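You operate a simulated robot arm through the tools that you are given. There is no shell and no other tool. Be economical: measure what you need, move in short steps, check, and stop when the job is done.

You run a simulated two-armed robot. Do the job below in one go: nothing can be reset, and whatever is moved stays where it is left.

## Task
Take the ice cube from the top of table c and leave it on top of the silver piston there. Fetch the red metal tray and set it on the top of table a. Take the expansion valve on the top of the white table and put it away on the top of table e. Take the yellow tester and put it on the middle shelf of the steel rack. Fetch the green tray and set it on top of the books. Put two of the short tubes from the top of the tool table on the top of the outdoor unit. Do these in any order. Set down upright: expansion valve, yellow tester.

Only the result counts: the job must be done as asked and must still hold three seconds after the hand-in. Knocking over, shifting, dropping, spilling or breaking anything else fails it.

## Robot
Two 6-joint arms with fingered hands on one trunk, on a base that drives. Base frame: it is fixed to the floor where the robot stands at the start and does not move with it; the origin is under the middle of the robot, x ahead of it, y to its left, z up; the surface under the hand at the start is at about z = 0.75. Units: m, degrees, N and s.
The left shoulder is at the start at [0.021, 0.17, 1.427], the right one opposite. With the tool pointing down near the work surface each hand reaches from about 0.36 to 0.64 m from the robot's upright axis, wherever it stands, measured 20 degrees to its own side. Places, roughly: books [3.5, -1, 0.75]; expansion valve [2.75, -1.25, 0.75]; green tray (15x11x4 cm) [3.3, -0.7, 0.8]; ice cube (3x3x3 cm) [0.5, 0, 0.8]; middle shelf of the steel rack [1.3, -2.3, 0.7]; piston (5x5x5 cm) [0.7, 0.1, 0.8]; red metal tray (13x12x3 cm) [1.6, -1.5, 0.8]; short tube (2x2x10 cm) [3.5, -2.4, 0.8]; top of table A [1.5, 0.3, 0.8]; top of table E [0.7, -2.5, 0.8]; top of the outdoor unit [2.4, -4.9, 1.1]; yellow tester [3.25, -1, 0.75]. Payload 4.4 kg a hand.
The TCP of each hand is the grasp point between the finger pads, 0.033 m short of the fingertips. In the tool frame z runs along the fingers and y along their closing line. Largest opening 0.164 m; the body of the gripper starts 0.093 m behind the TCP. The gripper is a hand of 5 fingers: y runs from the thumb to the fingers, the wrist lies at [0, 0, -0.257] in the tool frame, and closing takes about 1.5 s.
Orientation is told as [roll, pitch, yaw] about the base's x, y, z axes, in that order, counted from this pose: with the fingers straight down and closing along the base's y, the tool's x points along the base's -x, its y along +y and its z along -z.

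## Interface
- The arms move only by the tool send_rows. It takes "left_moves", "right_moves" or both (then of equal length, played together; a hand with none holds still); each is a list of rows, each an object (a shift or turn left out is 0, a gripper value left out holds the last) with "offset": the shift along the tool's x, y, z in units of 250 mm (1.0 is 250 mm), a list of three; "rot": the turn, a rotation vector about the tool's x, y, z in units of 45 degrees (1.0 is 45 degrees), a list of three; "gripper": the finger opening in m, from 0 to 0.164. In form: [{"offset": [dx, dy, dz], "rot": [rx, ry, rz], "gripper": gripper}, ...]. A call has 1 to 8 rows; each row is the pose to reach, as a shift and turn from the pose commanded when the call began, along the tool's axes at that moment. A call with a number of a shift or a turn outside -1 to 1 is refused whole. Rows are played at 5 a second. More than 0.05 m and 8.6 degrees between two rows, or a gripper value outside its range, and nothing of the call is played. Where a pose cannot be reached the arm comes as near as it can. A force on the tool above 40 N (or 10 N above the force at the start of the call, whichever is more), or a blocked arm, ends the call early, and 0.2 s more pass. The fingers move at their own pace (about 0.072 m/s each) and stop on an object; they squeeze with about 33 N. The grip force told is the motor's: it shows also when the fingers shut on nothing. Time passes only in rows, and 0.2 s behind the last, so rows that repeat a pose let the fingers close. It gives the time, the measured TCP pose, the force on the tool (base axes), the opening and the grip force at its end, in the units of the frame above (readings bear some noise), with the torque about the TCP (base axes, N m) and any sound that the robot's microphone picked up.
- Cameras (640 x 400 px; columns grow to the right, rows downward): "scene" is now at [0.0857, 0.0069, 1.5786]; the picture's right is [0.09, -1.00, 0.00], its down [-0.77, -0.07, -0.63] and it looks along [0.63, 0.06, -0.78] (base axes); focal length 284 px, centre (320, 200). "left" rides on the left gripper at [-0.093, -0.001, -0.124] in its tool frame; the picture's right is [0.01, -1.00, 0.00], its down [0.80, 0.01, -0.60] and it looks along [0.60, 0.01, 0.80] (tool axes); focal length 275 px, centre (320, 200). "right" rides on the right gripper at [0.093, -0.001, -0.124] in its tool frame; the picture's right is [0.01, 1.00, 0.00], its down [-0.80, 0.01, -0.60] and it looks along [-0.60, 0.01, 0.80] (tool axes); focal length 275 px, centre (320, 200). There is no depth. A picture from a camera that has moved, and an enlarged one, comes with that camera's place and axes in the base frame and with its lens.
- camera(camera): a new picture of that camera. The clock stands still meanwhile.
- raise_lower(by): slides the trunk up (or, below 0, down) by that many m; the arms and the scene camera ride with it, the base frame stays. It gives what a move gives, with no picture.
- roll_base(legs): drives the robot by 1 to 6 legs, each [ahead, left, turn to the left] in m, m and degrees, along the robot's own axes; the way and the turn of a leg run together, so that a leg with both is an arc; at most 1.5 m and 180 degrees a leg. The arms and the cameras ride along, it lands a little off, and it stops where it bumps. It gives what a move gives.
- set_grasp(shape, hand): the hand has 5 fingers and takes this shape, open, in about a second: jaw (thumb against the fingers, like two jaws); tri (thumb and two fingers); tip (a fingertip pinch); poke (one finger out to press); point (the index stretched); flat (the hand flat); cup (the hand cupped); fist (a fist). The gripper value then closes the fingers along that shape, each until it touches; the sizes above hold for jaw. It gives what a move gives, with no picture.
- head_to(pan, tilt): turns the head with the scene camera to pan (to the left, within 86 degrees either way) and tilt (down, from -29 to 69), counted from straight ahead of the robot. It gives what a move gives.
- inspect(camera, box): a new picture of the part [left, top, right, bottom] of that camera's present view, enlarged. The clock stands still meanwhile.
- close_job(): hands the job in; it is judged then, once.

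Work in short steps. Places have to be worked out from the pictures, the camera data and where the tool is seen: move nearer, look again, correct. Check each grasp and each placing, and mend what went wrong. You have 207 turns and 194 pictures in all, those below and enlarged ones among them. Open the grippers and draw the arms clear of the work before you hand the job in, unless the task says otherwise.

The tools are called after ">>>" by a JSON object that holds its "api" and its "payload". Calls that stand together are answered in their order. send_rows: Moves the arms, as the interface text tells. Its arguments: {"type":"object","properties":{"left_moves":{"type":"array"},"right_moves":{"type":"array"}},"required":[]} The other tools are called the same way: raise_lower (by) slides the trunk up or down; set_grasp (shape, hand) gives the hand a shape; roll_base (legs) drives the base; head_to (pan, tilt) turns the head that bears the scene camera; camera (camera) takes a picture; inspect (camera, box) takes an enlarged picture of a part of a camera's view; close_job () hands the job in.

At the start:

```text
clock: 0.0
left_ee_pos: [0.5896, 0.2536, 1.0416]
left_tcp_rot: [0.1, 0.0, 0.0]
left_force: [-0.3, -0.1, 1.1]
left_torque: [-0.02, 0.0, 0.01]
left_gripper_width: 0.164
left_grasp_force: 0.1
left_shape: jaw
right_ee_pos: [0.6556, -0.159, 1.0311]
right_tcp_rot: [0.0, 0.0, 0.0]
right_force: [0.5, -0.3, 1.2]
right_torque: [0.0, 0.02, 0.0]
right_gripper_width: 0.1639
right_grasp_force: 0.1
right_shape: jaw
trunk travel left (down, up): [-0.679, 0.063]
robot x, y, heading: [0.0023, 0.0009, -0.1]
head pan, tilt: [5.4, 51.0]
```

scene: 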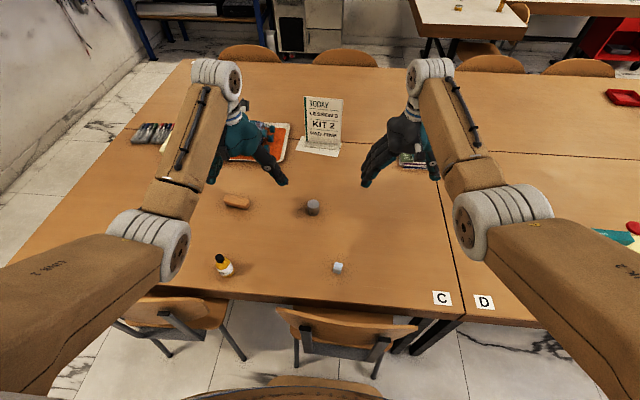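
right: 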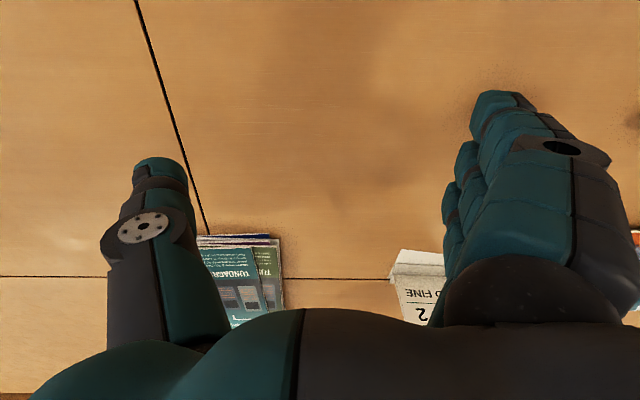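
left: 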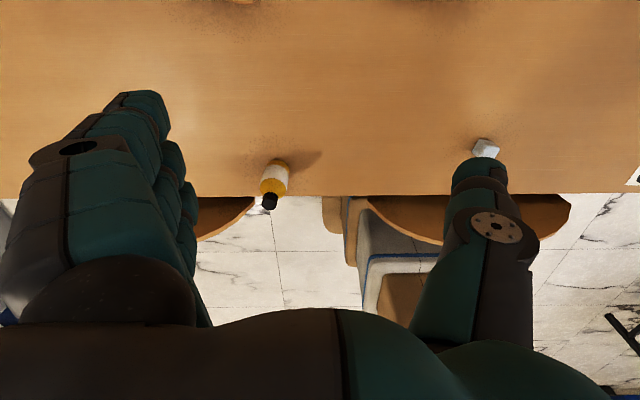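

I'll start by looking around: the ice cube seems to be at about [0.48,-0.01] and the piston at about [0.70,0.09]. Next I turn the head to map the room.

>>> {"api": "head_to", "payload": {"pan": 0, "tilt": 15}}

>>> {"api": "camera", "payload": {"camera": "scene"}}

>>> {"api": "head_to", "payload": {"pan": -60, "tilt": 20}}

>>> {"api": "camera", "payload": {"camera": "scene"}}

>>> {"api": "head_to", "payload": {"pan": 0, "tilt": 68}}

>>> {"api": "camera", "payload": {"camera": "scene"}}

```text
clock: 1.0
left_ee_pos: [0.5913, 0.2537, 1.0411]
left_tcp_rot: [0.0, -0.1, 0.0]
left_force: [0.1, -0.3, -0.9]
left_torque: [0.01, 0.01, 0.01]
left_gripper_width: 0.1638
left_grasp_force: 0.0
left_shape: jaw
right_ee_pos: [0.6564, -0.1595, 1.0305]
right_tcp_rot: [0.0, 0.1, -0.1]
right_force: [0.0, 0.3, 0.8]
right_torque: [-0.01, 0.01, 0.0]
right_gripper_width: 0.1638
right_grasp_force: 0.0
right_shape: jaw
trunk travel left (down, up): [-0.679, 0.063]
robot x, y, heading: [0.0031, 0.0016, -0.1]
head pan, tilt: [0.0, 15.0]
```

```text
190 pictures are left
camera scene: at [0.1033, -0.0002, 1.6335], right [0.0, -1.0, 0.0], down [-0.26, 0.0, -0.97], along [0.97, 0.0, -0.26], focal length 284 px, centre (320, 200)
```

scene: 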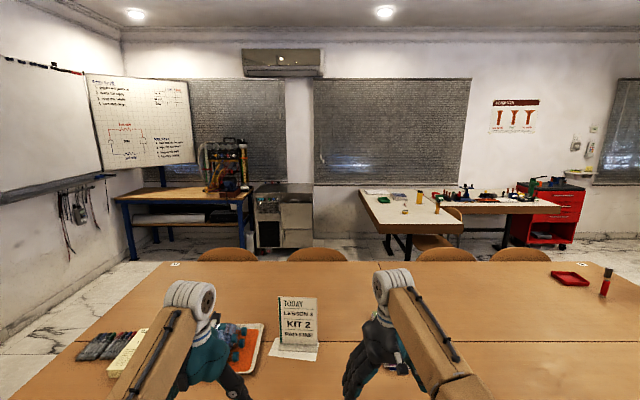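

```text
clock: 2.3
left_ee_pos: [0.591, 0.2546, 1.0418]
left_tcp_rot: [0.0, 0.0, 0.0]
left_force: [0.0, -0.3, 0.0]
left_torque: [0.02, 0.01, 0.02]
left_gripper_width: 0.1638
left_grasp_force: 0.1
left_shape: jaw
right_ee_pos: [0.6564, -0.1601, 1.0319]
right_tcp_rot: [0.0, 0.0, 0.0]
right_force: [0.1, 0.0, -0.4]
right_torque: [0.01, -0.02, -0.02]
right_gripper_width: 0.1639
right_grasp_force: 0.1
right_shape: jaw
trunk travel left (down, up): [-0.679, 0.063]
robot x, y, heading: [-0.0039, -0.0006, -0.2]
head pan, tilt: [-60.0, 20.0]
```

```text
189 pictures are left
camera scene: at [0.0566, -0.0808, 1.6255], right [-0.87, -0.5, 0.0], down [-0.17, 0.3, -0.94], along [0.47, -0.81, -0.34], focal length 284 px, centre (320, 200)
```

scene: 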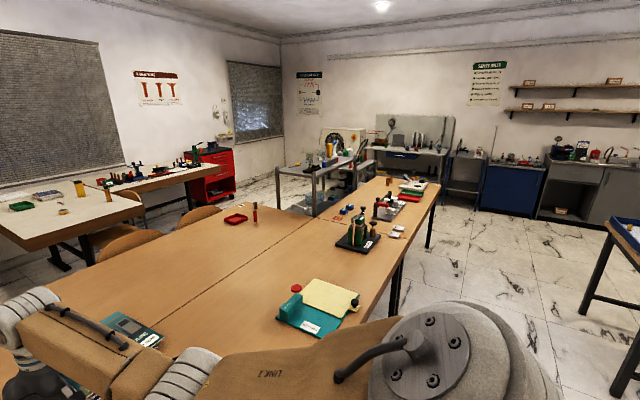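

```text
clock: 3.6
left_ee_pos: [0.5916, 0.253, 1.0409]
left_tcp_rot: [0.0, 0.1, 0.0]
left_force: [0.4, 0.0, -0.5]
left_torque: [0.0, -0.01, 0.01]
left_gripper_width: 0.1638
left_grasp_force: 0.1
left_shape: jaw
right_ee_pos: [0.6558, -0.1591, 1.032]
right_tcp_rot: [0.0, 0.0, -0.1]
right_force: [-0.5, 0.4, -0.3]
right_torque: [-0.02, 0.0, 0.01]
right_gripper_width: 0.1637
right_grasp_force: 0.0
right_shape: jaw
trunk travel left (down, up): [-0.679, 0.063]
robot x, y, heading: [0.0, -0.0008, 0.0]
head pan, tilt: [0.0, 68.0]
```

```text
188 pictures are left
camera scene: at [0.0668, -0.0003, 1.5587], right [0.0, -1.0, 0.0], down [-0.93, 0.0, -0.37], along [0.37, 0.0, -0.93], focal length 284 px, centre (320, 200)
```

scene: 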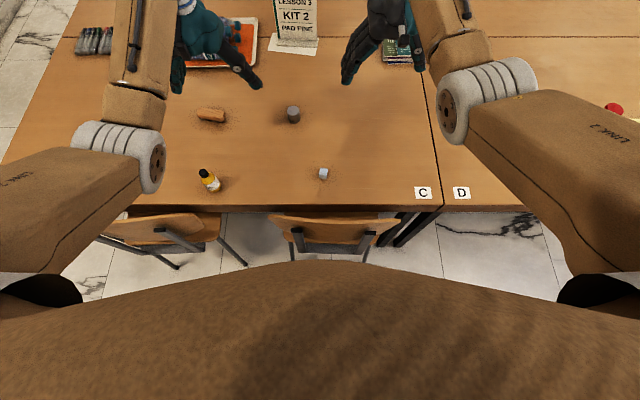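

The front of the tables is clear. For the ice cube I'll raise both hands, shift the base right a little, and lower the trunk to lengthen the reach.

>>> {"api": "send_rows", "payload": {"left_moves": [{"offset": [0, 0, -0.2]}, {"offset": [0, 0, -0.4]}, {"offset": [0, 0, -0.6]}, {"offset": [0, 0, -0.8]}, {"offset": [0, 0, -0.96]}], "right_moves": [{"offset": [0, 0, -0.2]}, {"offset": [0, 0, -0.4]}, {"offset": [0, 0, -0.6]}, {"offset": [0, 0, -0.8]}, {"offset": [0, 0, -0.96]}]}}

>>> {"api": "roll_base", "payload": {"legs": [[0, -0.12, 0]]}}

>>> {"api": "raise_lower", "payload": {"by": -0.25}}

>>> {"api": "head_to", "payload": {"pan": 0, "tilt": 55}}

>>> {"api": "camera", "payload": {"camera": "scene"}}

>>> {"api": "camera", "payload": {"camera": "left"}}

```text
clock: 4.8
left_ee_pos: [0.6944, 0.2614, 1.2383]
left_tcp_rot: [-0.1, 0.0, 0.0]
left_force: [-0.6, 0.7, 0.5]
left_torque: [-0.08, -0.05, -0.03]
left_gripper_width: 0.1637
left_grasp_force: 0.0
left_shape: jaw
left hand out of reach, approached as far as the arm can: row 1, 2, 3, 4, 5
right_ee_pos: [0.6947, -0.1549, 1.2692]
right_tcp_rot: [-0.1, 0.2, 0.0]
right_force: [0.2, -0.1, -0.6]
right_torque: [-0.06, -0.04, 0.05]
right_gripper_width: 0.1641
right_grasp_force: 0.0
right_shape: jaw
right hand out of reach, approached as far as the arm can: row 3, 4, 5
trunk travel left (down, up): [-0.679, 0.063]
robot x, y, heading: [0.0009, 0.0012, -0.1]
head pan, tilt: [0.0, 68.0]
```

```text
clock: 6.1
left_ee_pos: [0.697, 0.1413, 1.2387]
left_tcp_rot: [-0.1, 0.2, 0.1]
left_force: [0.6, -0.9, 0.3]
left_torque: [0.0, 0.0, 0.03]
left_gripper_width: 0.1639
left_grasp_force: 0.1
left_shape: jaw
right_ee_pos: [0.6977, -0.2747, 1.2688]
right_tcp_rot: [0.0, 0.2, 0.0]
right_force: [0.1, -0.1, -0.5]
right_torque: [0.02, 0.01, 0.03]
right_gripper_width: 0.1639
right_grasp_force: 0.2
right_shape: jaw
trunk travel left (down, up): [-0.679, 0.063]
robot x, y, heading: [0.0014, -0.12, -0.1]
head pan, tilt: [0.0, 68.0]
```

```text
clock: 8.6
left_ee_pos: [0.7003, 0.1412, 0.9629]
left_tcp_rot: [-0.1, 2.3, -0.1]
left_force: [0.6, -0.1, 0.7]
left_torque: [-0.01, 0.01, -0.01]
left_gripper_width: 0.1638
left_grasp_force: 0.1
left_shape: jaw
right_ee_pos: [0.702, -0.2741, 0.9933]
right_tcp_rot: [0.0, 2.3, 0.0]
right_force: [-0.1, -0.8, 0.5]
right_torque: [0.02, -0.03, 0.01]
right_gripper_width: 0.164
right_grasp_force: 0.0
right_shape: jaw
trunk travel left (down, up): [-0.429, 0.313]
robot x, y, heading: [-0.0012, -0.1181, -0.0]
head pan, tilt: [0.0, 68.0]
```

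```text
clock: 9.4
left_ee_pos: [0.6994, 0.1418, 0.9608]
left_tcp_rot: [0.0, 2.2, 0.0]
left_force: [-0.4, 0.3, -0.1]
left_torque: [-0.06, -0.01, 0.0]
left_gripper_width: 0.164
left_grasp_force: 0.1
left_shape: jaw
right_ee_pos: [0.7018, -0.2741, 0.994]
right_tcp_rot: [0.0, 2.1, 0.0]
right_force: [0.3, -0.2, 0.4]
right_torque: [-0.02, -0.04, 0.03]
right_gripper_width: 0.164
right_grasp_force: 0.1
right_shape: jaw
trunk travel left (down, up): [-0.429, 0.313]
robot x, y, heading: [0.0022, -0.1215, -0.2]
head pan, tilt: [0.0, 55.0]
```

```text
187 pictures are left
camera scene: at [0.0971, -0.1201, 1.3228], right [0.0, -1.0, 0.0], down [-0.82, 0.0, -0.57], along [0.57, 0.0, -0.82], focal length 284 px, centre (320, 200)
```

scene: 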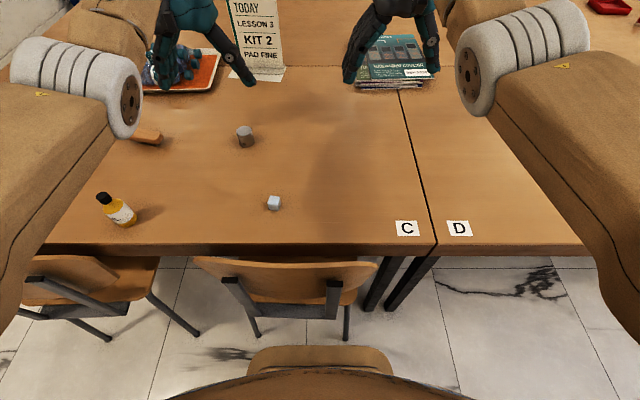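

```text
186 pictures are left
camera left: at [0.7969, 0.1407, 1.0815], right [-0.01, -1.0, 0.0], down [-0.78, 0.01, 0.63], along [-0.63, 0.01, -0.78], focal length 275 px, centre (320, 200)
```

left: 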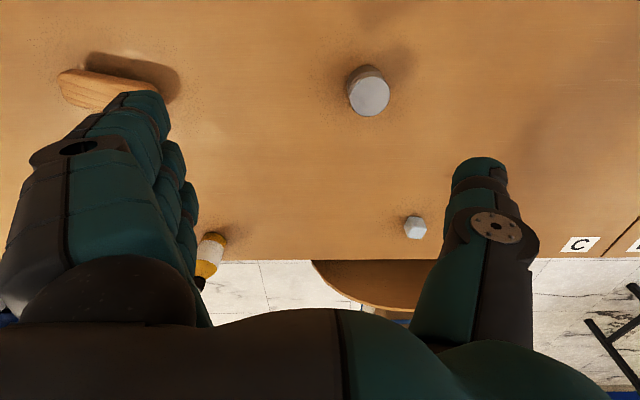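

The ice is at about [0.479,-0.008] and the piston at about [0.70,0.09]. I bring the left hand above the ice with a narrower opening.

>>> {"api": "send_rows", "payload": {"left_moves": [{"offset": [0.14, -0.1, 0.0], "gripper": 0.09}, {"offset": [0.28, -0.2, 0.05]}, {"offset": [0.42, -0.3, 0.1]}, {"offset": [0.56, -0.4, 0.15]}, {"offset": [0.72, -0.5, 0.2]}, {"offset": [0.88, -0.6, 0.25], "rot": [0, -0.04, 0]}, {"offset": [0.88, -0.6, 0.25], "rot": [0, -0.04, 0]}]}}

>>> {"api": "camera", "payload": {"camera": "left"}}

>>> {"api": "camera", "payload": {"camera": "scene"}}

```text
clock: 11.0
left_ee_pos: [0.6205, -0.0235, 0.8215]
left_tcp_rot: [0.0, 0.4, 0.1]
left_force: [0.7, 0.6, -0.6]
left_torque: [0.0, 0.01, 0.01]
left_gripper_width: 0.0902
left_grasp_force: 0.0
left_shape: jaw
left hand out of reach, approached as far as the arm can: row 1, 2, 3, 4, 5, 6, 7
right_ee_pos: [0.7017, -0.2751, 0.9945]
right_tcp_rot: [0.0, 2.2, 0.0]
right_force: [-0.9, 0.0, 0.2]
right_torque: [-0.01, 0.04, 0.01]
right_gripper_width: 0.164
right_grasp_force: 0.0
right_shape: jaw
trunk travel left (down, up): [-0.429, 0.313]
robot x, y, heading: [-0.0008, -0.1177, 0.1]
head pan, tilt: [0.0, 55.0]
```

```text
185 pictures are left
camera left: at [0.7146, -0.0243, 0.944], right [-0.01, -1.0, 0.0], down [-0.8, 0.01, 0.61], along [-0.61, 0.01, -0.8], focal length 275 px, centre (320, 200)
```

left: 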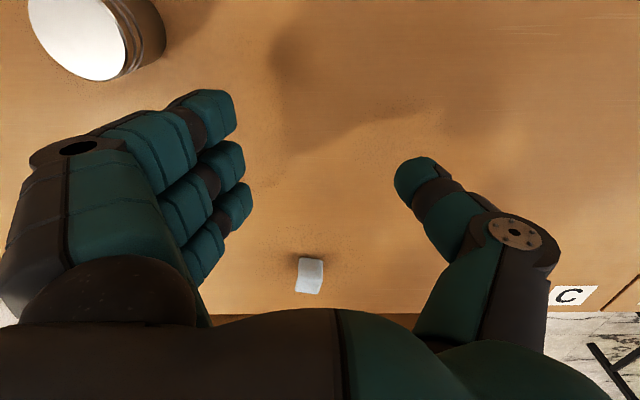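

```text
184 pictures are left
camera scene: at [0.0973, -0.1201, 1.3229], right [0.0, -1.0, 0.0], down [-0.82, 0.0, -0.57], along [0.57, 0.0, -0.82], focal length 284 px, centre (320, 200)
```

scene: 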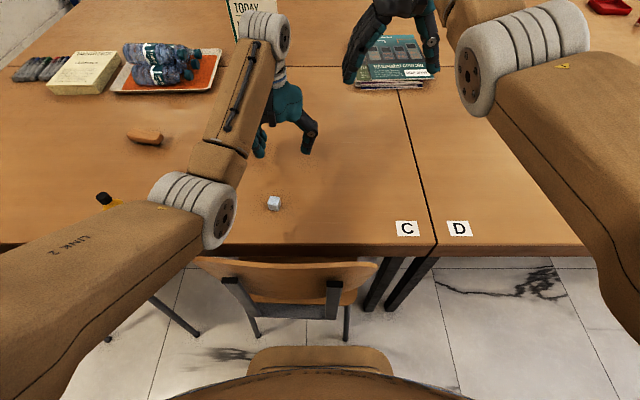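

The low trunk limits how near the hand can come, so I raise the trunk again for the pick.

>>> {"api": "raise_lower", "payload": {"by": 0.2}}

>>> {"api": "send_rows", "payload": {"left_moves": [{"offset": [0.0, 0.0, 0.0]}, {"offset": [0, 0, 0]}]}}

```text
clock: 13.2
left_ee_pos: [0.6217, -0.0244, 1.0245]
left_tcp_rot: [0.0, 0.5, 0.0]
left_force: [0.1, 0.6, 0.4]
left_torque: [0.0, 0.0, -0.01]
left_gripper_width: 0.0908
left_grasp_force: 0.1
left_shape: jaw
right_ee_pos: [0.7023, -0.2743, 1.1936]
right_tcp_rot: [0.0, 2.1, 0.0]
right_force: [0.6, 0.7, -0.2]
right_torque: [0.03, 0.0, -0.02]
right_gripper_width: 0.1639
right_grasp_force: 0.0
right_shape: jaw
trunk travel left (down, up): [-0.629, 0.113]
robot x, y, heading: [-0.0034, -0.1206, -0.2]
head pan, tilt: [0.0, 55.0]
```

```text
clock: 13.8
left_ee_pos: [0.6219, -0.0226, 1.0247]
left_tcp_rot: [0.1, 0.5, 0.0]
left_force: [-0.2, 0.3, -0.5]
left_torque: [-0.03, 0.0, -0.05]
left_gripper_width: 0.0905
left_grasp_force: 0.0
left_shape: jaw
right_ee_pos: [0.7019, -0.275, 1.1928]
right_tcp_rot: [0.0, 2.2, 0.0]
right_force: [0.3, -0.5, -0.5]
right_torque: [0.02, 0.01, 0.02]
right_gripper_width: 0.1638
right_grasp_force: 0.1
right_shape: jaw
trunk travel left (down, up): [-0.629, 0.113]
robot x, y, heading: [0.0003, -0.1206, -0.2]
head pan, tilt: [0.0, 55.0]
```

The command follows the reached pose. I move above the ice at a safe height, about z=0.86.

>>> {"api": "send_rows", "payload": {"left_moves": [{"offset": [0.05, 0.0, 0.17]}, {"offset": [0.12, 0.0, 0.34]}, {"offset": [0.2, 0.02, 0.5]}, {"offset": [0.35, 0.04, 0.6]}, {"offset": [0.5, 0.06, 0.64]}, {"offset": [0.57, 0.06, 0.66], "rot": [0, -0.01, 0]}, {"offset": [0.57, 0.06, 0.66], "rot": [0, -0.01, 0]}]}}

>>> {"api": "camera", "payload": {"camera": "left"}}

>>> {"api": "camera", "payload": {"camera": "scene"}}

```text
clock: 15.6
left_ee_pos: [0.4998, 0.0297, 0.8731]
left_tcp_rot: [3.5, -2.3, 0.6]
left_force: [-0.4, 0.0, 0.0]
left_torque: [0.03, 0.0, -0.03]
left_gripper_width: 0.0906
left_grasp_force: 0.1
left_shape: jaw
right_ee_pos: [0.7007, -0.2735, 1.1924]
right_tcp_rot: [0.0, 2.1, 0.0]
right_force: [-0.3, 0.5, 0.2]
right_torque: [0.01, 0.01, -0.01]
right_gripper_width: 0.164
right_grasp_force: 0.0
right_shape: jaw
trunk travel left (down, up): [-0.629, 0.113]
robot x, y, heading: [0.0002, -0.1213, 0.0]
head pan, tilt: [0.0, 55.0]
stopped in row 7 (left hand): the arm was blocked; the commanded pose is now the measured one
```

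```text
183 pictures are left
camera left: at [0.5881, 0.0225, 0.9994], right [0.0, -1.0, -0.06], down [-0.82, -0.04, 0.57], along [-0.57, 0.05, -0.82], focal length 275 px, centre (320, 200)
```

left: 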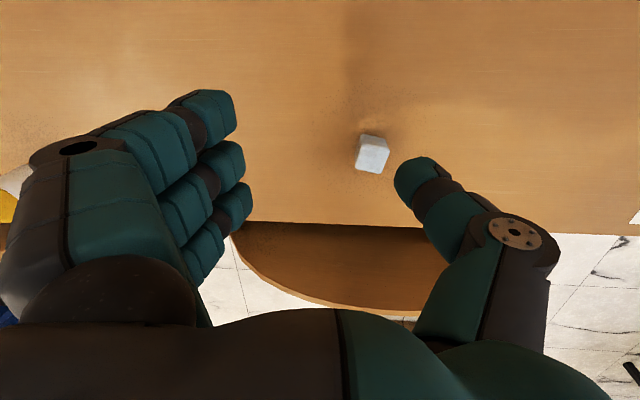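

```text
182 pictures are left
camera scene: at [0.0827, -0.1197, 1.5234], right [0.0, -1.0, 0.0], down [-0.82, 0.0, -0.57], along [0.57, 0.0, -0.82], focal length 284 px, centre (320, 200)
```

scene: 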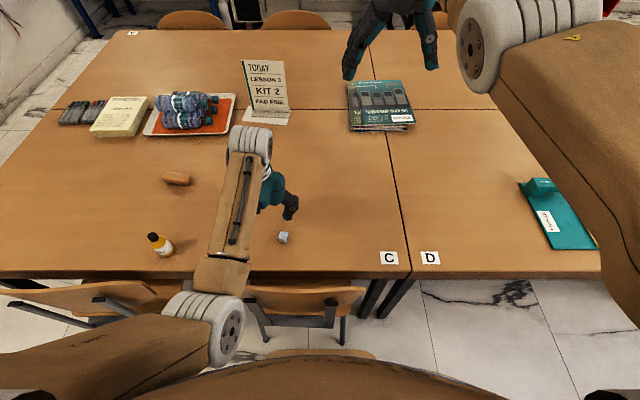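

The arm was blocked, probably against the body, so I shift the base 0.1 m further right to give the left arm room.

>>> {"api": "roll_base", "payload": {"legs": [[0, -0.1, 0]]}}

>>> {"api": "send_rows", "payload": {"left_moves": [{"offset": [0, 0.1, -0.02], "rot": [0.02, 0.02, 0]}, {"offset": [0, 0.2, -0.03], "rot": [0.05, 0.04, 0.0]}, {"offset": [0.04, 0.25, -0.03], "rot": [0.078, 0.05, 0.013]}, {"offset": [0.08, 0.25, 0.0], "rot": [0.078, 0.05, 0.013]}, {"offset": [0.08, 0.25, 0.0], "rot": [0.078, 0.05, 0.013]}]}}

>>> {"api": "camera", "payload": {"camera": "left"}}

```text
clock: 16.7
left_ee_pos: [0.4994, -0.0731, 0.8731]
left_tcp_rot: [3.5, -2.2, 0.7]
left_force: [-0.7, -0.5, -0.6]
left_torque: [0.05, 0.02, 0.02]
left_gripper_width: 0.0904
left_grasp_force: 0.0
left_shape: jaw
right_ee_pos: [0.7015, -0.3766, 1.193]
right_tcp_rot: [0.1, 2.2, 0.1]
right_force: [0.7, -1.1, -0.4]
right_torque: [0.1, -0.01, 0.02]
right_gripper_width: 0.1639
right_grasp_force: 0.1
right_shape: jaw
trunk travel left (down, up): [-0.629, 0.113]
robot x, y, heading: [-0.0003, -0.2232, -0.1]
head pan, tilt: [0.0, 55.0]
```

```text
clock: 17.9
left_ee_pos: [0.4795, -0.0093, 0.8754]
left_tcp_rot: [0.0, 0.0, 0.2]
left_force: [0.3, 0.3, -0.1]
left_torque: [-0.05, 0.01, 0.01]
left_gripper_width: 0.0906
left_grasp_force: 0.1
left_shape: jaw
right_ee_pos: [0.7022, -0.3752, 1.1943]
right_tcp_rot: [0.0, 2.2, 0.0]
right_force: [-0.4, -0.1, 0.0]
right_torque: [-0.02, 0.01, 0.02]
right_gripper_width: 0.164
right_grasp_force: 0.0
right_shape: jaw
trunk travel left (down, up): [-0.629, 0.113]
robot x, y, heading: [-0.0018, -0.2218, 0.1]
head pan, tilt: [0.0, 55.0]
```

```text
181 pictures are left
camera left: at [0.572, -0.0098, 0.9987], right [-0.01, -1.0, 0.0], down [-0.8, 0.01, 0.6], along [-0.6, 0.0, -0.8], focal length 275 px, centre (320, 200)
```

left: 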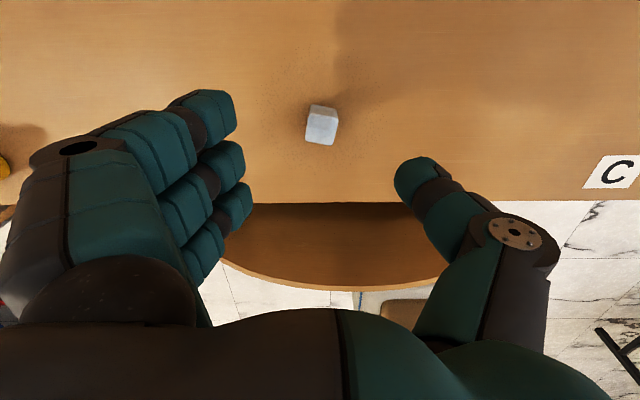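

The ice lies right under the TCP at [0.479,-0.011]. I descend to z≈0.787 and close.

>>> {"api": "send_rows", "payload": {"left_moves": [{"offset": [0, -0.005, 0.15]}, {"offset": [0, -0.005, 0.28]}, {"offset": [0, -0.005, 0.345]}, {"offset": [0, -0.005, 0.345], "gripper": 0.015}, {"offset": [0, -0.005, 0.345]}, {"offset": [0, -0.005, 0.345]}, {"offset": [0, -0.005, 0.345]}, {"offset": [0, -0.005, 0.345]}]}}

>>> {"api": "camera", "payload": {"camera": "left"}}

```text
clock: 19.7
left_ee_pos: [0.4784, -0.0113, 0.7892]
left_tcp_rot: [0.1, -0.1, 0.2]
left_force: [0.0, 0.6, 0.3]
left_torque: [0.0, 0.03, -0.01]
left_gripper_width: 0.016
left_grasp_force: 32.9
left_shape: jaw
right_ee_pos: [0.7022, -0.3754, 1.1941]
right_tcp_rot: [-0.1, 2.2, 0.0]
right_force: [0.4, 0.6, -0.2]
right_torque: [0.03, 0.0, 0.02]
right_gripper_width: 0.164
right_grasp_force: 0.0
right_shape: jaw
trunk travel left (down, up): [-0.629, 0.113]
robot x, y, heading: [0.0023, -0.2219, 0.4]
head pan, tilt: [0.0, 55.0]
```

```text
180 pictures are left
camera left: at [0.5714, -0.0113, 0.9125], right [-0.01, -1.0, 0.0], down [-0.8, 0.01, 0.6], along [-0.6, 0.01, -0.8], focal length 275 px, centre (320, 200)
```

left: 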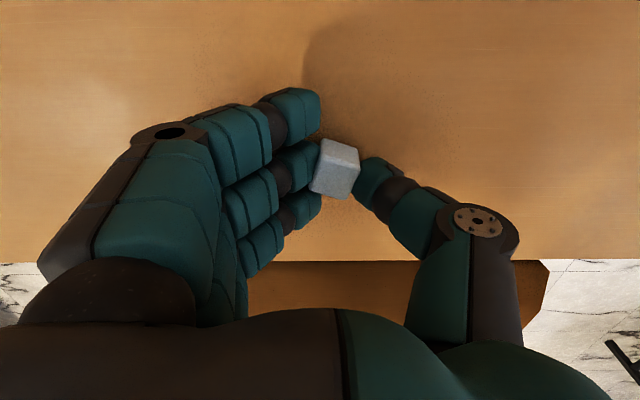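

Ice is gripped. I lift it and take it forward.

>>> {"api": "send_rows", "payload": {"left_moves": [{"offset": [0, 0, -0.1]}, {"offset": [0, 0, -0.3]}, {"offset": [0, 0, -0.45]}, {"offset": [-0.15, 0.05, -0.55]}, {"offset": [-0.3, 0.1, -0.65]}, {"offset": [-0.45, 0.1, -0.7]}, {"offset": [-0.6, 0.1, -0.7]}, {"offset": [-0.6, 0.1, -0.7]}]}}

>>> {"api": "camera", "payload": {"camera": "left"}}

```text
clock: 21.5
left_ee_pos: [0.6293, 0.0142, 0.9655]
left_tcp_rot: [0.0, -0.1, 0.2]
left_force: [-1.3, -0.1, -0.2]
left_torque: [-0.03, -0.02, -0.03]
left_gripper_width: 0.0162
left_grasp_force: 33.4
left_shape: jaw
right_ee_pos: [0.7017, -0.3761, 1.1947]
right_tcp_rot: [0.1, 2.1, 0.1]
right_force: [-0.3, -0.1, 1.2]
right_torque: [0.0, -0.04, -0.03]
right_gripper_width: 0.1637
right_grasp_force: 0.0
right_shape: jaw
trunk travel left (down, up): [-0.629, 0.113]
robot x, y, heading: [0.0015, -0.222, 0.0]
head pan, tilt: [0.0, 55.0]
```

```text
179 pictures are left
camera left: at [0.723, 0.0129, 1.0894], right [-0.01, -1.0, 0.0], down [-0.8, 0.01, 0.6], along [-0.6, 0.0, -0.8], focal length 275 px, centre (320, 200)
```

left: 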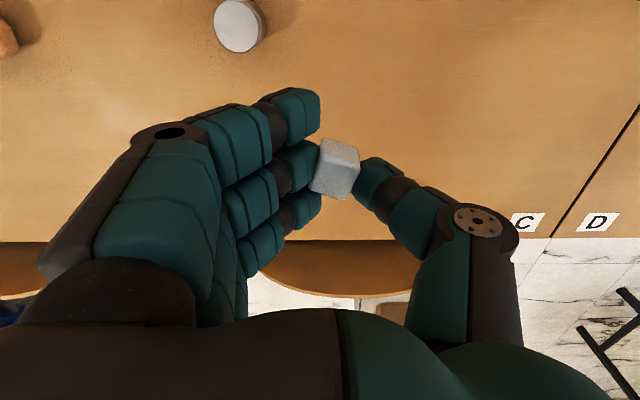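

The piston top is at [0.70,0.085]. I shift the base back left and lower the trunk a bit, keeping the ice above the piston's height.

>>> {"api": "roll_base", "payload": {"legs": [[0, 0.1, 0]]}}

>>> {"api": "raise_lower", "payload": {"by": -0.06}}

>>> {"api": "send_rows", "payload": {"left_moves": [{"offset": [-0.13, -0.05, -0.05]}, {"offset": [-0.26, -0.09, -0.07]}, {"offset": [-0.26, -0.09, -0.07]}]}}

>>> {"api": "raise_lower", "payload": {"by": -0.06}}

>>> {"api": "camera", "payload": {"camera": "left"}}

>>> {"api": "camera", "payload": {"camera": "scene"}}

```text
clock: 22.7
left_ee_pos: [0.6303, 0.1128, 0.967]
left_tcp_rot: [-0.1, 0.0, 0.1]
left_force: [0.3, 0.8, 0.1]
left_torque: [-0.04, 0.02, 0.01]
left_gripper_width: 0.0161
left_grasp_force: 33.0
left_shape: jaw
right_ee_pos: [0.702, -0.2752, 1.1941]
right_tcp_rot: [-0.1, 2.3, 0.0]
right_force: [-0.5, 1.1, 0.5]
right_torque: [-0.09, 0.0, -0.01]
right_gripper_width: 0.1638
right_grasp_force: 0.0
right_shape: jaw
trunk travel left (down, up): [-0.629, 0.113]
robot x, y, heading: [-0.0021, -0.1234, 0.1]
head pan, tilt: [0.0, 55.0]
```

```text
clock: 23.7
left_ee_pos: [0.6301, 0.1116, 0.9061]
left_tcp_rot: [0.0, -0.1, 0.2]
left_force: [-0.6, -0.2, 0.9]
left_torque: [-0.02, -0.01, -0.02]
left_gripper_width: 0.0163
left_grasp_force: 33.7
left_shape: jaw
right_ee_pos: [0.7008, -0.2761, 1.1336]
right_tcp_rot: [0.1, 2.2, 0.1]
right_force: [-0.9, -0.4, 0.6]
right_torque: [0.03, -0.01, 0.02]
right_gripper_width: 0.1636
right_grasp_force: 0.1
right_shape: jaw
trunk travel left (down, up): [-0.569, 0.173]
robot x, y, heading: [-0.0019, -0.1231, -0.0]
head pan, tilt: [0.0, 55.0]
```

```text
clock: 24.5
left_ee_pos: [0.6959, 0.0885, 0.9238]
left_tcp_rot: [0.1, -0.1, 0.2]
left_force: [0.3, -0.1, -1.8]
left_torque: [-0.04, -0.03, 0.02]
left_gripper_width: 0.0163
left_grasp_force: 32.7
left_shape: jaw
right_ee_pos: [0.7015, -0.2764, 1.1331]
right_tcp_rot: [-0.1, 2.1, 0.2]
right_force: [0.1, 0.1, 0.8]
right_torque: [0.01, 0.02, -0.02]
right_gripper_width: 0.1642
right_grasp_force: 0.0
right_shape: jaw
trunk travel left (down, up): [-0.569, 0.173]
robot x, y, heading: [0.0003, -0.127, 0.2]
head pan, tilt: [0.0, 55.0]
```

```text
clock: 25.5
left_ee_pos: [0.6951, 0.0905, 0.8626]
left_tcp_rot: [0.0, -0.1, 0.1]
left_force: [0.3, -0.2, 0.0]
left_torque: [-0.03, -0.02, -0.03]
left_gripper_width: 0.0161
left_grasp_force: 33.5
left_shape: jaw
right_ee_pos: [0.7021, -0.2779, 1.0743]
right_tcp_rot: [0.1, 2.1, 0.1]
right_force: [-0.6, -0.2, -0.5]
right_torque: [-0.04, -0.04, 0.0]
right_gripper_width: 0.1639
right_grasp_force: 0.1
right_shape: jaw
trunk travel left (down, up): [-0.509, 0.233]
robot x, y, heading: [0.0, -0.1274, 0.1]
head pan, tilt: [0.0, 55.0]
```

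```text
178 pictures are left
camera left: at [0.7882, 0.0895, 0.9874], right [-0.01, -1.0, 0.0], down [-0.8, 0.01, 0.6], along [-0.6, 0.0, -0.8], focal length 275 px, centre (320, 200)
```

left: 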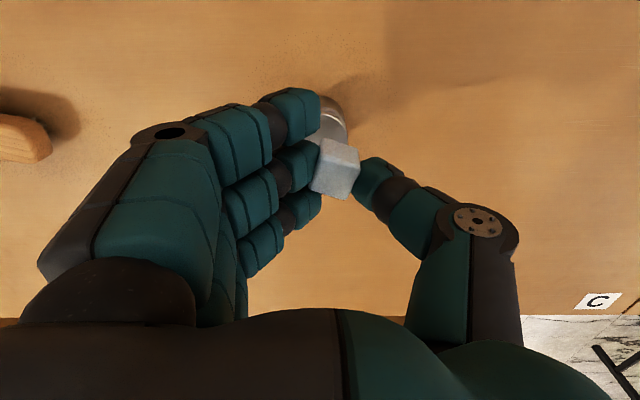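

```text
177 pictures are left
camera scene: at [0.0876, -0.1235, 1.4034], right [0.0, -1.0, 0.0], down [-0.82, 0.0, -0.57], along [0.57, 0.0, -0.82], focal length 284 px, centre (320, 200)
```

scene: 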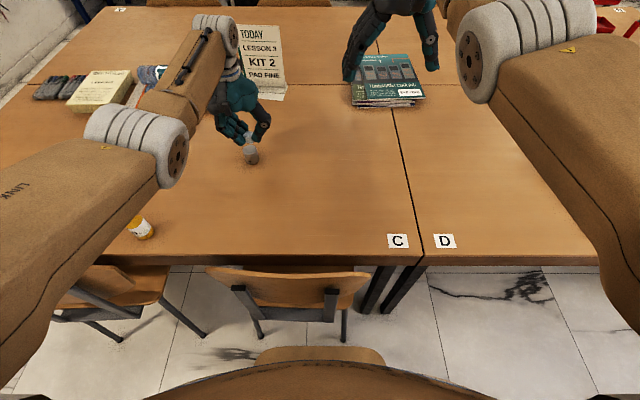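

The ice is now close over the piston. I zoom in to check the alignment.

>>> {"api": "inspect", "payload": {"camera": "scene", "box": [200, 90, 300, 180]}}

>>> {"api": "inspect", "payload": {"camera": "left", "box": [260, 70, 420, 220]}}

```text
4.44 times, centred on (250, 135) of scene
camera zoom: at [0.0876, -0.1235, 1.4034], right [0.0, -1.0, 0.0], down [-0.82, 0.0, -0.57], along [0.57, 0.0, -0.82], focal length 1260 px, centre (631, 489)
```

zoom: 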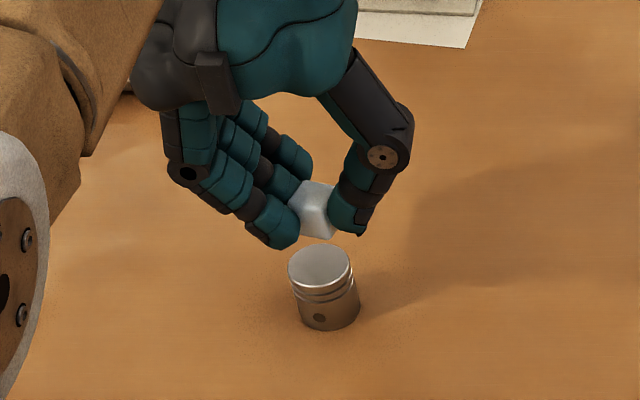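

```text
2.67 times, centred on (340, 145) of left
camera zoom: at [0.7882, 0.0895, 0.9874], right [-0.01, -1.0, 0.0], down [-0.8, 0.01, 0.6], along [-0.6, 0.0, -0.8], focal length 734 px, centre (267, 347)
```

zoom: 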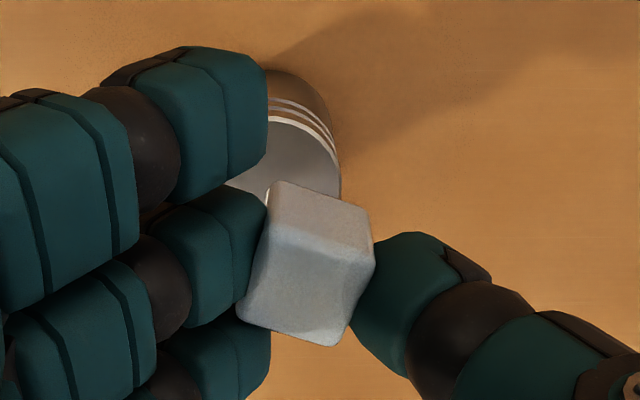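

Comparing both views, the piston is at [0.695,0.09] and the ice at [0.70,0.08]. I correct by (-4, +10) mm and lower about 20 mm.

>>> {"api": "send_rows", "payload": {"left_moves": [{"offset": [0.018, 0.04, 0.0]}, {"offset": [0.018, 0.04, 0.04]}, {"offset": [0.018, 0.04, 0.08]}, {"offset": [0.018, 0.04, 0.08]}]}}

>>> {"api": "inspect", "payload": {"camera": "scene", "box": [200, 90, 300, 180]}}

>>> {"api": "inspect", "payload": {"camera": "left", "box": [260, 70, 420, 220]}}

```text
clock: 26.5
left_ee_pos: [0.6922, 0.0989, 0.8436]
left_tcp_rot: [0.0, 0.1, 0.2]
left_force: [-0.4, 0.8, -0.1]
left_torque: [-0.01, 0.02, 0.02]
left_gripper_width: 0.0159
left_grasp_force: 33.3
left_shape: jaw
right_ee_pos: [0.7015, -0.2766, 1.0735]
right_tcp_rot: [0.0, 2.2, 0.1]
right_force: [0.0, -0.3, 0.6]
right_torque: [0.0, -0.05, -0.01]
right_gripper_width: 0.1638
right_grasp_force: 0.0
right_shape: jaw
trunk travel left (down, up): [-0.509, 0.233]
robot x, y, heading: [0.0054, -0.1248, -0.1]
head pan, tilt: [0.0, 55.0]
```

```text
4.44 times, centred on (250, 135) of scene
camera zoom: at [0.088, -0.1235, 1.4032], right [0.0, -1.0, 0.0], down [-0.82, 0.0, -0.57], along [0.57, 0.0, -0.82], focal length 1260 px, centre (631, 489)
```

zoom: 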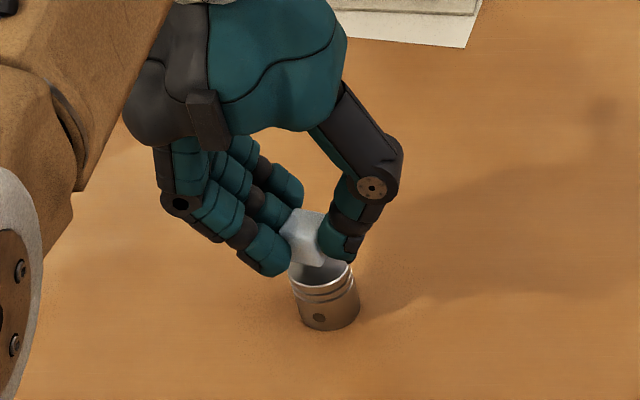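

```text
2.67 times, centred on (340, 145) of left
camera zoom: at [0.7841, 0.0988, 0.9672], right [-0.01, -1.0, 0.0], down [-0.8, 0.01, 0.6], along [-0.6, 0.0, -0.8], focal length 734 px, centre (267, 347)
```

zoom: 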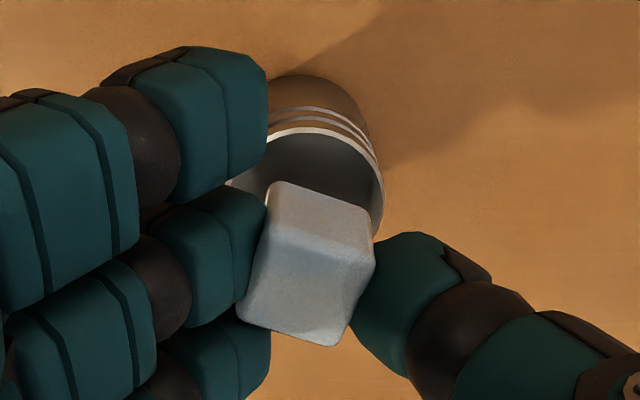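

Slight offset to +y in the scene view, so I move 4 mm toward -y and lower in small steps, watching the force.

>>> {"api": "send_rows", "payload": {"left_moves": [{"offset": [0, -0.016, 0.012]}, {"offset": [0, -0.016, 0.024]}, {"offset": [0, -0.016, 0.024]}]}}

>>> {"api": "inspect", "payload": {"camera": "scene", "box": [220, 110, 290, 170]}}

```text
clock: 27.3
left_ee_pos: [0.6918, 0.0957, 0.8381]
left_tcp_rot: [0.0, 0.0, 0.2]
left_force: [-0.8, 0.8, -0.1]
left_torque: [0.0, 0.01, 0.03]
left_gripper_width: 0.0161
left_grasp_force: 32.9
left_shape: jaw
right_ee_pos: [0.7023, -0.2773, 1.0727]
right_tcp_rot: [0.0, 2.2, 0.1]
right_force: [0.8, 0.6, 0.4]
right_torque: [-0.01, -0.01, -0.02]
right_gripper_width: 0.1639
right_grasp_force: 0.0
right_shape: jaw
trunk travel left (down, up): [-0.509, 0.233]
robot x, y, heading: [0.0032, -0.1209, 0.1]
head pan, tilt: [0.0, 55.0]
```

```text
6.67 times, centred on (255, 140) of scene
camera zoom: at [0.088, -0.1235, 1.4032], right [0.0, -1.0, 0.0], down [-0.82, 0.0, -0.57], along [0.57, 0.0, -0.82], focal length 1890 px, centre (753, 600)
```

zoom: 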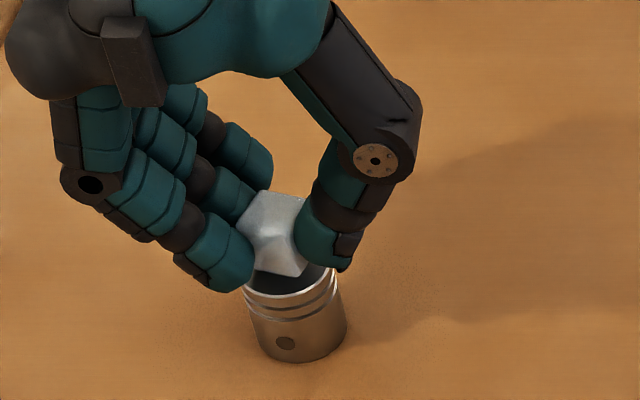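

Still no contact force, so I keep lowering a few mm.

>>> {"api": "send_rows", "payload": {"left_moves": [{"offset": [0, 0, 0.01]}, {"offset": [0, 0, 0.016]}, {"offset": [0, 0, 0.016]}]}}

>>> {"api": "inspect", "payload": {"camera": "scene", "box": [220, 110, 290, 170]}}

```text
clock: 28.1
left_ee_pos: [0.6914, 0.0961, 0.8327]
left_tcp_rot: [0.1, 0.0, 0.2]
left_force: [0.0, 0.2, 0.0]
left_torque: [-0.03, 0.0, 0.01]
left_gripper_width: 0.0163
left_grasp_force: 33.4
left_shape: jaw
right_ee_pos: [0.7009, -0.2767, 1.0734]
right_tcp_rot: [0.0, 2.2, 0.0]
right_force: [0.5, 0.2, -0.1]
right_torque: [0.0, 0.03, -0.01]
right_gripper_width: 0.1639
right_grasp_force: 0.0
right_shape: jaw
trunk travel left (down, up): [-0.509, 0.233]
robot x, y, heading: [0.0015, -0.1235, -0.0]
head pan, tilt: [0.0, 55.0]
```

```text
6.67 times, centred on (255, 140) of scene
camera zoom: at [0.088, -0.1234, 1.4032], right [0.0, -1.0, 0.0], down [-0.82, 0.0, -0.57], along [0.57, 0.0, -0.82], focal length 1890 px, centre (753, 600)
```

zoom: 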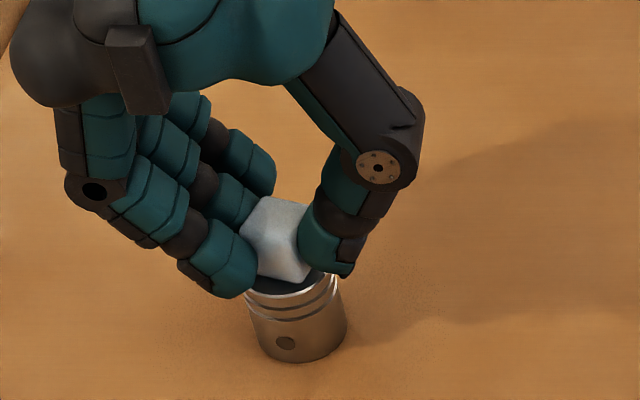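

Gap looks like about 5 mm; I keep lowering gently.

>>> {"api": "send_rows", "payload": {"left_moves": [{"offset": [0, 0, 0.01]}, {"offset": [0, 0, 0.016]}, {"offset": [0, 0, 0.016]}]}}

>>> {"api": "inspect", "payload": {"camera": "scene", "box": [220, 110, 290, 170]}}

>>> {"api": "inspect", "payload": {"camera": "left", "box": [260, 70, 420, 220]}}

```text
clock: 28.9
left_ee_pos: [0.692, 0.0948, 0.83]
left_tcp_rot: [0.0, 0.1, 0.2]
left_force: [0.0, 0.9, 1.7]
left_torque: [0.01, -0.08, 0.03]
left_gripper_width: 0.016
left_grasp_force: 33.1
left_shape: jaw
right_ee_pos: [0.7019, -0.2766, 1.0736]
right_tcp_rot: [0.0, 2.2, 0.1]
right_force: [0.1, 0.5, -0.3]
right_torque: [0.0, 0.0, -0.01]
right_gripper_width: 0.1637
right_grasp_force: 0.1
right_shape: jaw
trunk travel left (down, up): [-0.509, 0.233]
robot x, y, heading: [0.0027, -0.1233, -0.1]
head pan, tilt: [0.0, 55.0]
```

```text
6.67 times, centred on (255, 140) of scene
camera zoom: at [0.0877, -0.1235, 1.4032], right [0.0, -1.0, 0.0], down [-0.82, 0.0, -0.57], along [0.57, 0.0, -0.82], focal length 1890 px, centre (753, 600)
```

zoom: 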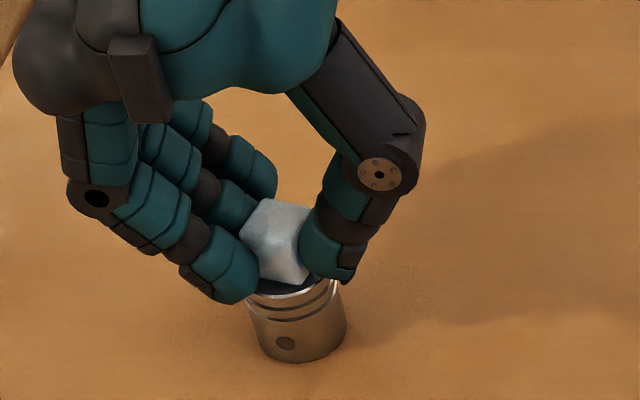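

```text
2.67 times, centred on (340, 145) of left
camera zoom: at [0.7839, 0.095, 0.9537], right [-0.01, -1.0, 0.0], down [-0.8, 0.01, 0.6], along [-0.6, 0.0, -0.8], focal length 734 px, centre (267, 347)
```

zoom: 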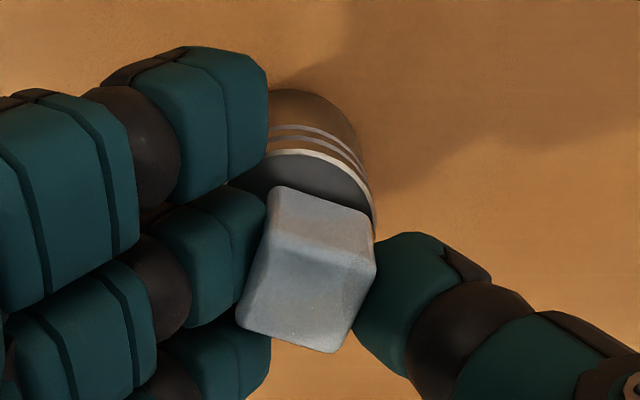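

Contact shows at z=0.830. I press 1 mm more, open the fingers and lift straight up.

>>> {"api": "send_rows", "payload": {"left_moves": [{"offset": [0, 0, 0.005]}, {"offset": [0, 0, 0.005], "gripper": 0.05}, {"offset": [0, 0, 0.005]}, {"offset": [0, 0, 0.0], "gripper": 0.09}, {"offset": [0, 0, 0.0]}, {"offset": [0, 0, -0.12]}, {"offset": [0, 0, -0.3]}, {"offset": [0, 0, -0.3]}]}}

>>> {"api": "inspect", "payload": {"camera": "scene", "box": [200, 90, 300, 180]}}

>>> {"api": "camera", "payload": {"camera": "left"}}

```text
clock: 30.7
left_ee_pos: [0.6915, 0.0941, 0.903]
left_tcp_rot: [-0.1, 0.1, 0.3]
left_force: [-0.4, 0.6, -0.9]
left_torque: [-0.02, 0.01, 0.0]
left_gripper_width: 0.0892
left_grasp_force: 0.0
left_shape: jaw
right_ee_pos: [0.7018, -0.277, 1.0734]
right_tcp_rot: [0.0, 2.2, 0.0]
right_force: [0.0, 0.5, 1.1]
right_torque: [0.02, 0.0, -0.01]
right_gripper_width: 0.1638
right_grasp_force: 0.0
right_shape: jaw
trunk travel left (down, up): [-0.509, 0.233]
robot x, y, heading: [-0.0009, -0.1209, 0.0]
head pan, tilt: [0.0, 55.0]
```

```text
4.44 times, centred on (250, 135) of scene
camera zoom: at [0.0884, -0.1233, 1.4032], right [0.0, -1.0, 0.0], down [-0.82, 0.0, -0.57], along [0.57, 0.0, -0.82], focal length 1260 px, centre (631, 489)
```

zoom: 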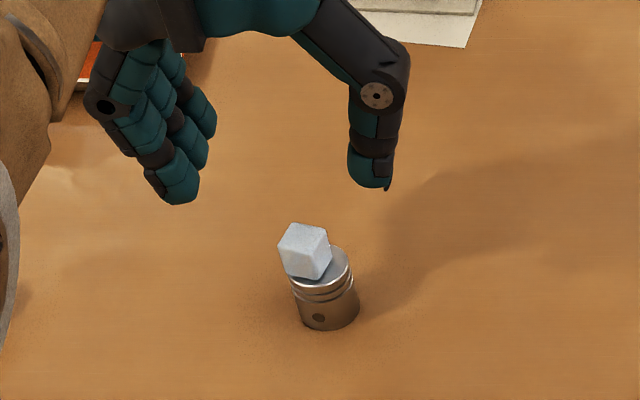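

```text
167 pictures are left
camera left: at [0.785, 0.0961, 1.027], right [-0.01, -1.0, 0.0], down [-0.8, 0.01, 0.6], along [-0.6, 0.0, -0.8], focal length 275 px, centre (320, 200)
```

left: 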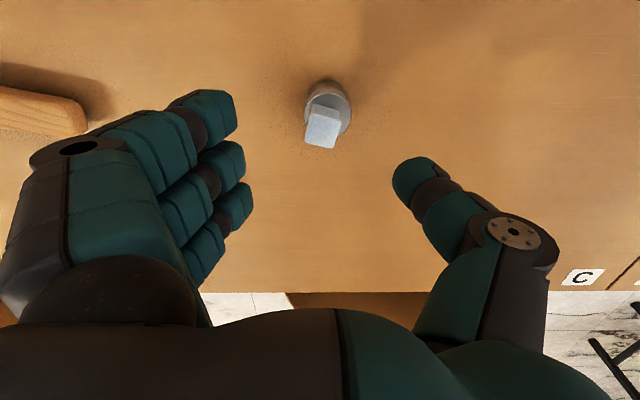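

The ice is standing on the piston, somewhat off-centre. I zoom in to check.

>>> {"api": "inspect", "payload": {"camera": "left", "box": [280, 60, 380, 170]}}

>>> {"api": "inspect", "payload": {"camera": "scene", "box": [230, 125, 290, 170]}}

```text
3.64 times, centred on (330, 115) of left
camera zoom: at [0.785, 0.0961, 1.027], right [-0.01, -1.0, 0.0], down [-0.8, 0.01, 0.6], along [-0.6, 0.0, -0.8], focal length 1001 px, centre (284, 509)
```

zoom: 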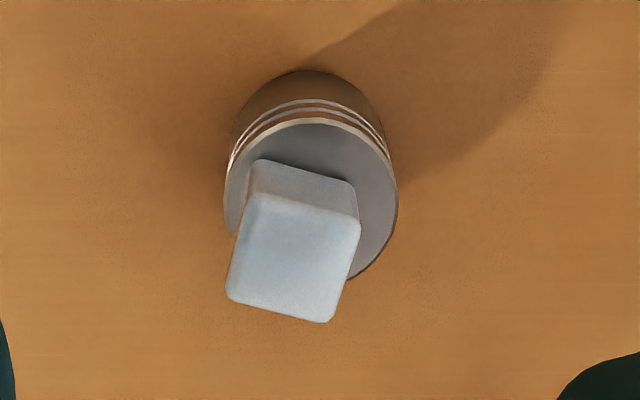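

```text
8.89 times, centred on (260, 148) of scene
camera zoom: at [0.0884, -0.1233, 1.4032], right [0.0, -1.0, 0.0], down [-0.82, 0.0, -0.57], along [0.57, 0.0, -0.82], focal length 2520 px, centre (853, 667)
```

zoom: 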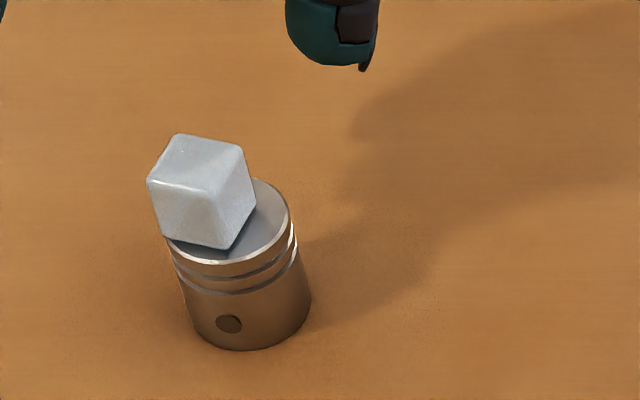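

The ice sits stably on the piston. I lift the hand clear, raise the trunk, back away and look at the left aisle.

>>> {"api": "send_rows", "payload": {"left_moves": [{"offset": [0, 0, -0.15], "gripper": 0.164}, {"offset": [0, 0.0, -0.3]}]}}

>>> {"api": "raise_lower", "payload": {"by": 0.17}}

>>> {"api": "roll_base", "payload": {"legs": [[-0.3, 0, 0]]}}

>>> {"api": "head_to", "payload": {"pan": 75, "tilt": 35}}

>>> {"api": "camera", "payload": {"camera": "scene"}}

```text
clock: 31.3
left_ee_pos: [0.6919, 0.097, 0.9815]
left_tcp_rot: [-0.1, 0.0, 0.3]
left_force: [0.3, -0.3, -0.3]
left_torque: [-0.01, -0.01, -0.02]
left_gripper_width: 0.1638
left_grasp_force: 0.0
left_shape: jaw
right_ee_pos: [0.7011, -0.2762, 1.0745]
right_tcp_rot: [0.0, 2.2, 0.1]
right_force: [-1.0, -0.3, 0.4]
right_torque: [-0.03, -0.02, -0.04]
right_gripper_width: 0.1638
right_grasp_force: 0.0
right_shape: jaw
trunk travel left (down, up): [-0.509, 0.233]
robot x, y, heading: [0.0016, -0.1234, 0.2]
head pan, tilt: [0.0, 55.0]
```

```text
clock: 33.2
left_ee_pos: [0.6907, 0.0956, 1.1496]
left_tcp_rot: [0.0, 0.0, 0.2]
left_force: [0.0, 0.9, -0.1]
left_torque: [0.0, 0.0, 0.0]
left_gripper_width: 0.1642
left_grasp_force: 0.0
left_shape: jaw
right_ee_pos: [0.7018, -0.2755, 1.2431]
right_tcp_rot: [0.1, 2.1, 0.0]
right_force: [0.5, -0.2, -0.6]
right_torque: [0.02, 0.03, -0.04]
right_gripper_width: 0.1639
right_grasp_force: 0.1
right_shape: jaw
trunk travel left (down, up): [-0.679, 0.063]
robot x, y, heading: [-0.0029, -0.1232, 0.1]
head pan, tilt: [0.0, 55.0]
```

```text
clock: 35.2
left_ee_pos: [0.3907, 0.0934, 1.1491]
left_tcp_rot: [0.0, -0.1, 0.0]
left_force: [-0.2, -0.2, -0.3]
left_torque: [-0.02, -0.04, -0.03]
left_gripper_width: 0.1639
left_grasp_force: 0.0
left_shape: jaw
right_ee_pos: [0.4002, -0.2794, 1.244]
right_tcp_rot: [0.0, 2.2, -0.1]
right_force: [-0.2, -0.3, 0.5]
right_torque: [-0.01, -0.05, 0.0]
right_gripper_width: 0.1639
right_grasp_force: 0.0
right_shape: jaw
trunk travel left (down, up): [-0.679, 0.063]
robot x, y, heading: [-0.3011, -0.1251, -0.0]
head pan, tilt: [0.0, 55.0]
```

```text
clock: 36.7
left_ee_pos: [0.3908, 0.0916, 1.1491]
left_tcp_rot: [0.0, 0.0, 0.0]
left_force: [0.2, 0.9, -0.5]
left_torque: [0.03, 0.0, -0.01]
left_gripper_width: 0.1637
left_grasp_force: 0.0
left_shape: jaw
right_ee_pos: [0.4003, -0.2796, 1.2438]
right_tcp_rot: [0.0, 2.2, -0.1]
right_force: [-0.4, 0.0, -0.2]
right_torque: [-0.01, -0.02, -0.01]
right_gripper_width: 0.1636
right_grasp_force: 0.0
right_shape: jaw
trunk travel left (down, up): [-0.679, 0.063]
robot x, y, heading: [-0.3009, -0.1222, -0.0]
head pan, tilt: [75.0, 35.0]
```

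```text
164 pictures are left
camera scene: at [-0.2682, -0.0386, 1.6016], right [0.97, -0.26, 0.0], down [-0.15, -0.55, -0.82], along [0.21, 0.79, -0.57], focal length 284 px, centre (320, 200)
```

scene: 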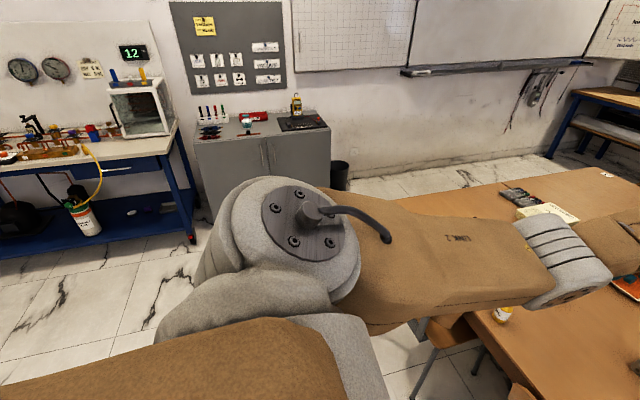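

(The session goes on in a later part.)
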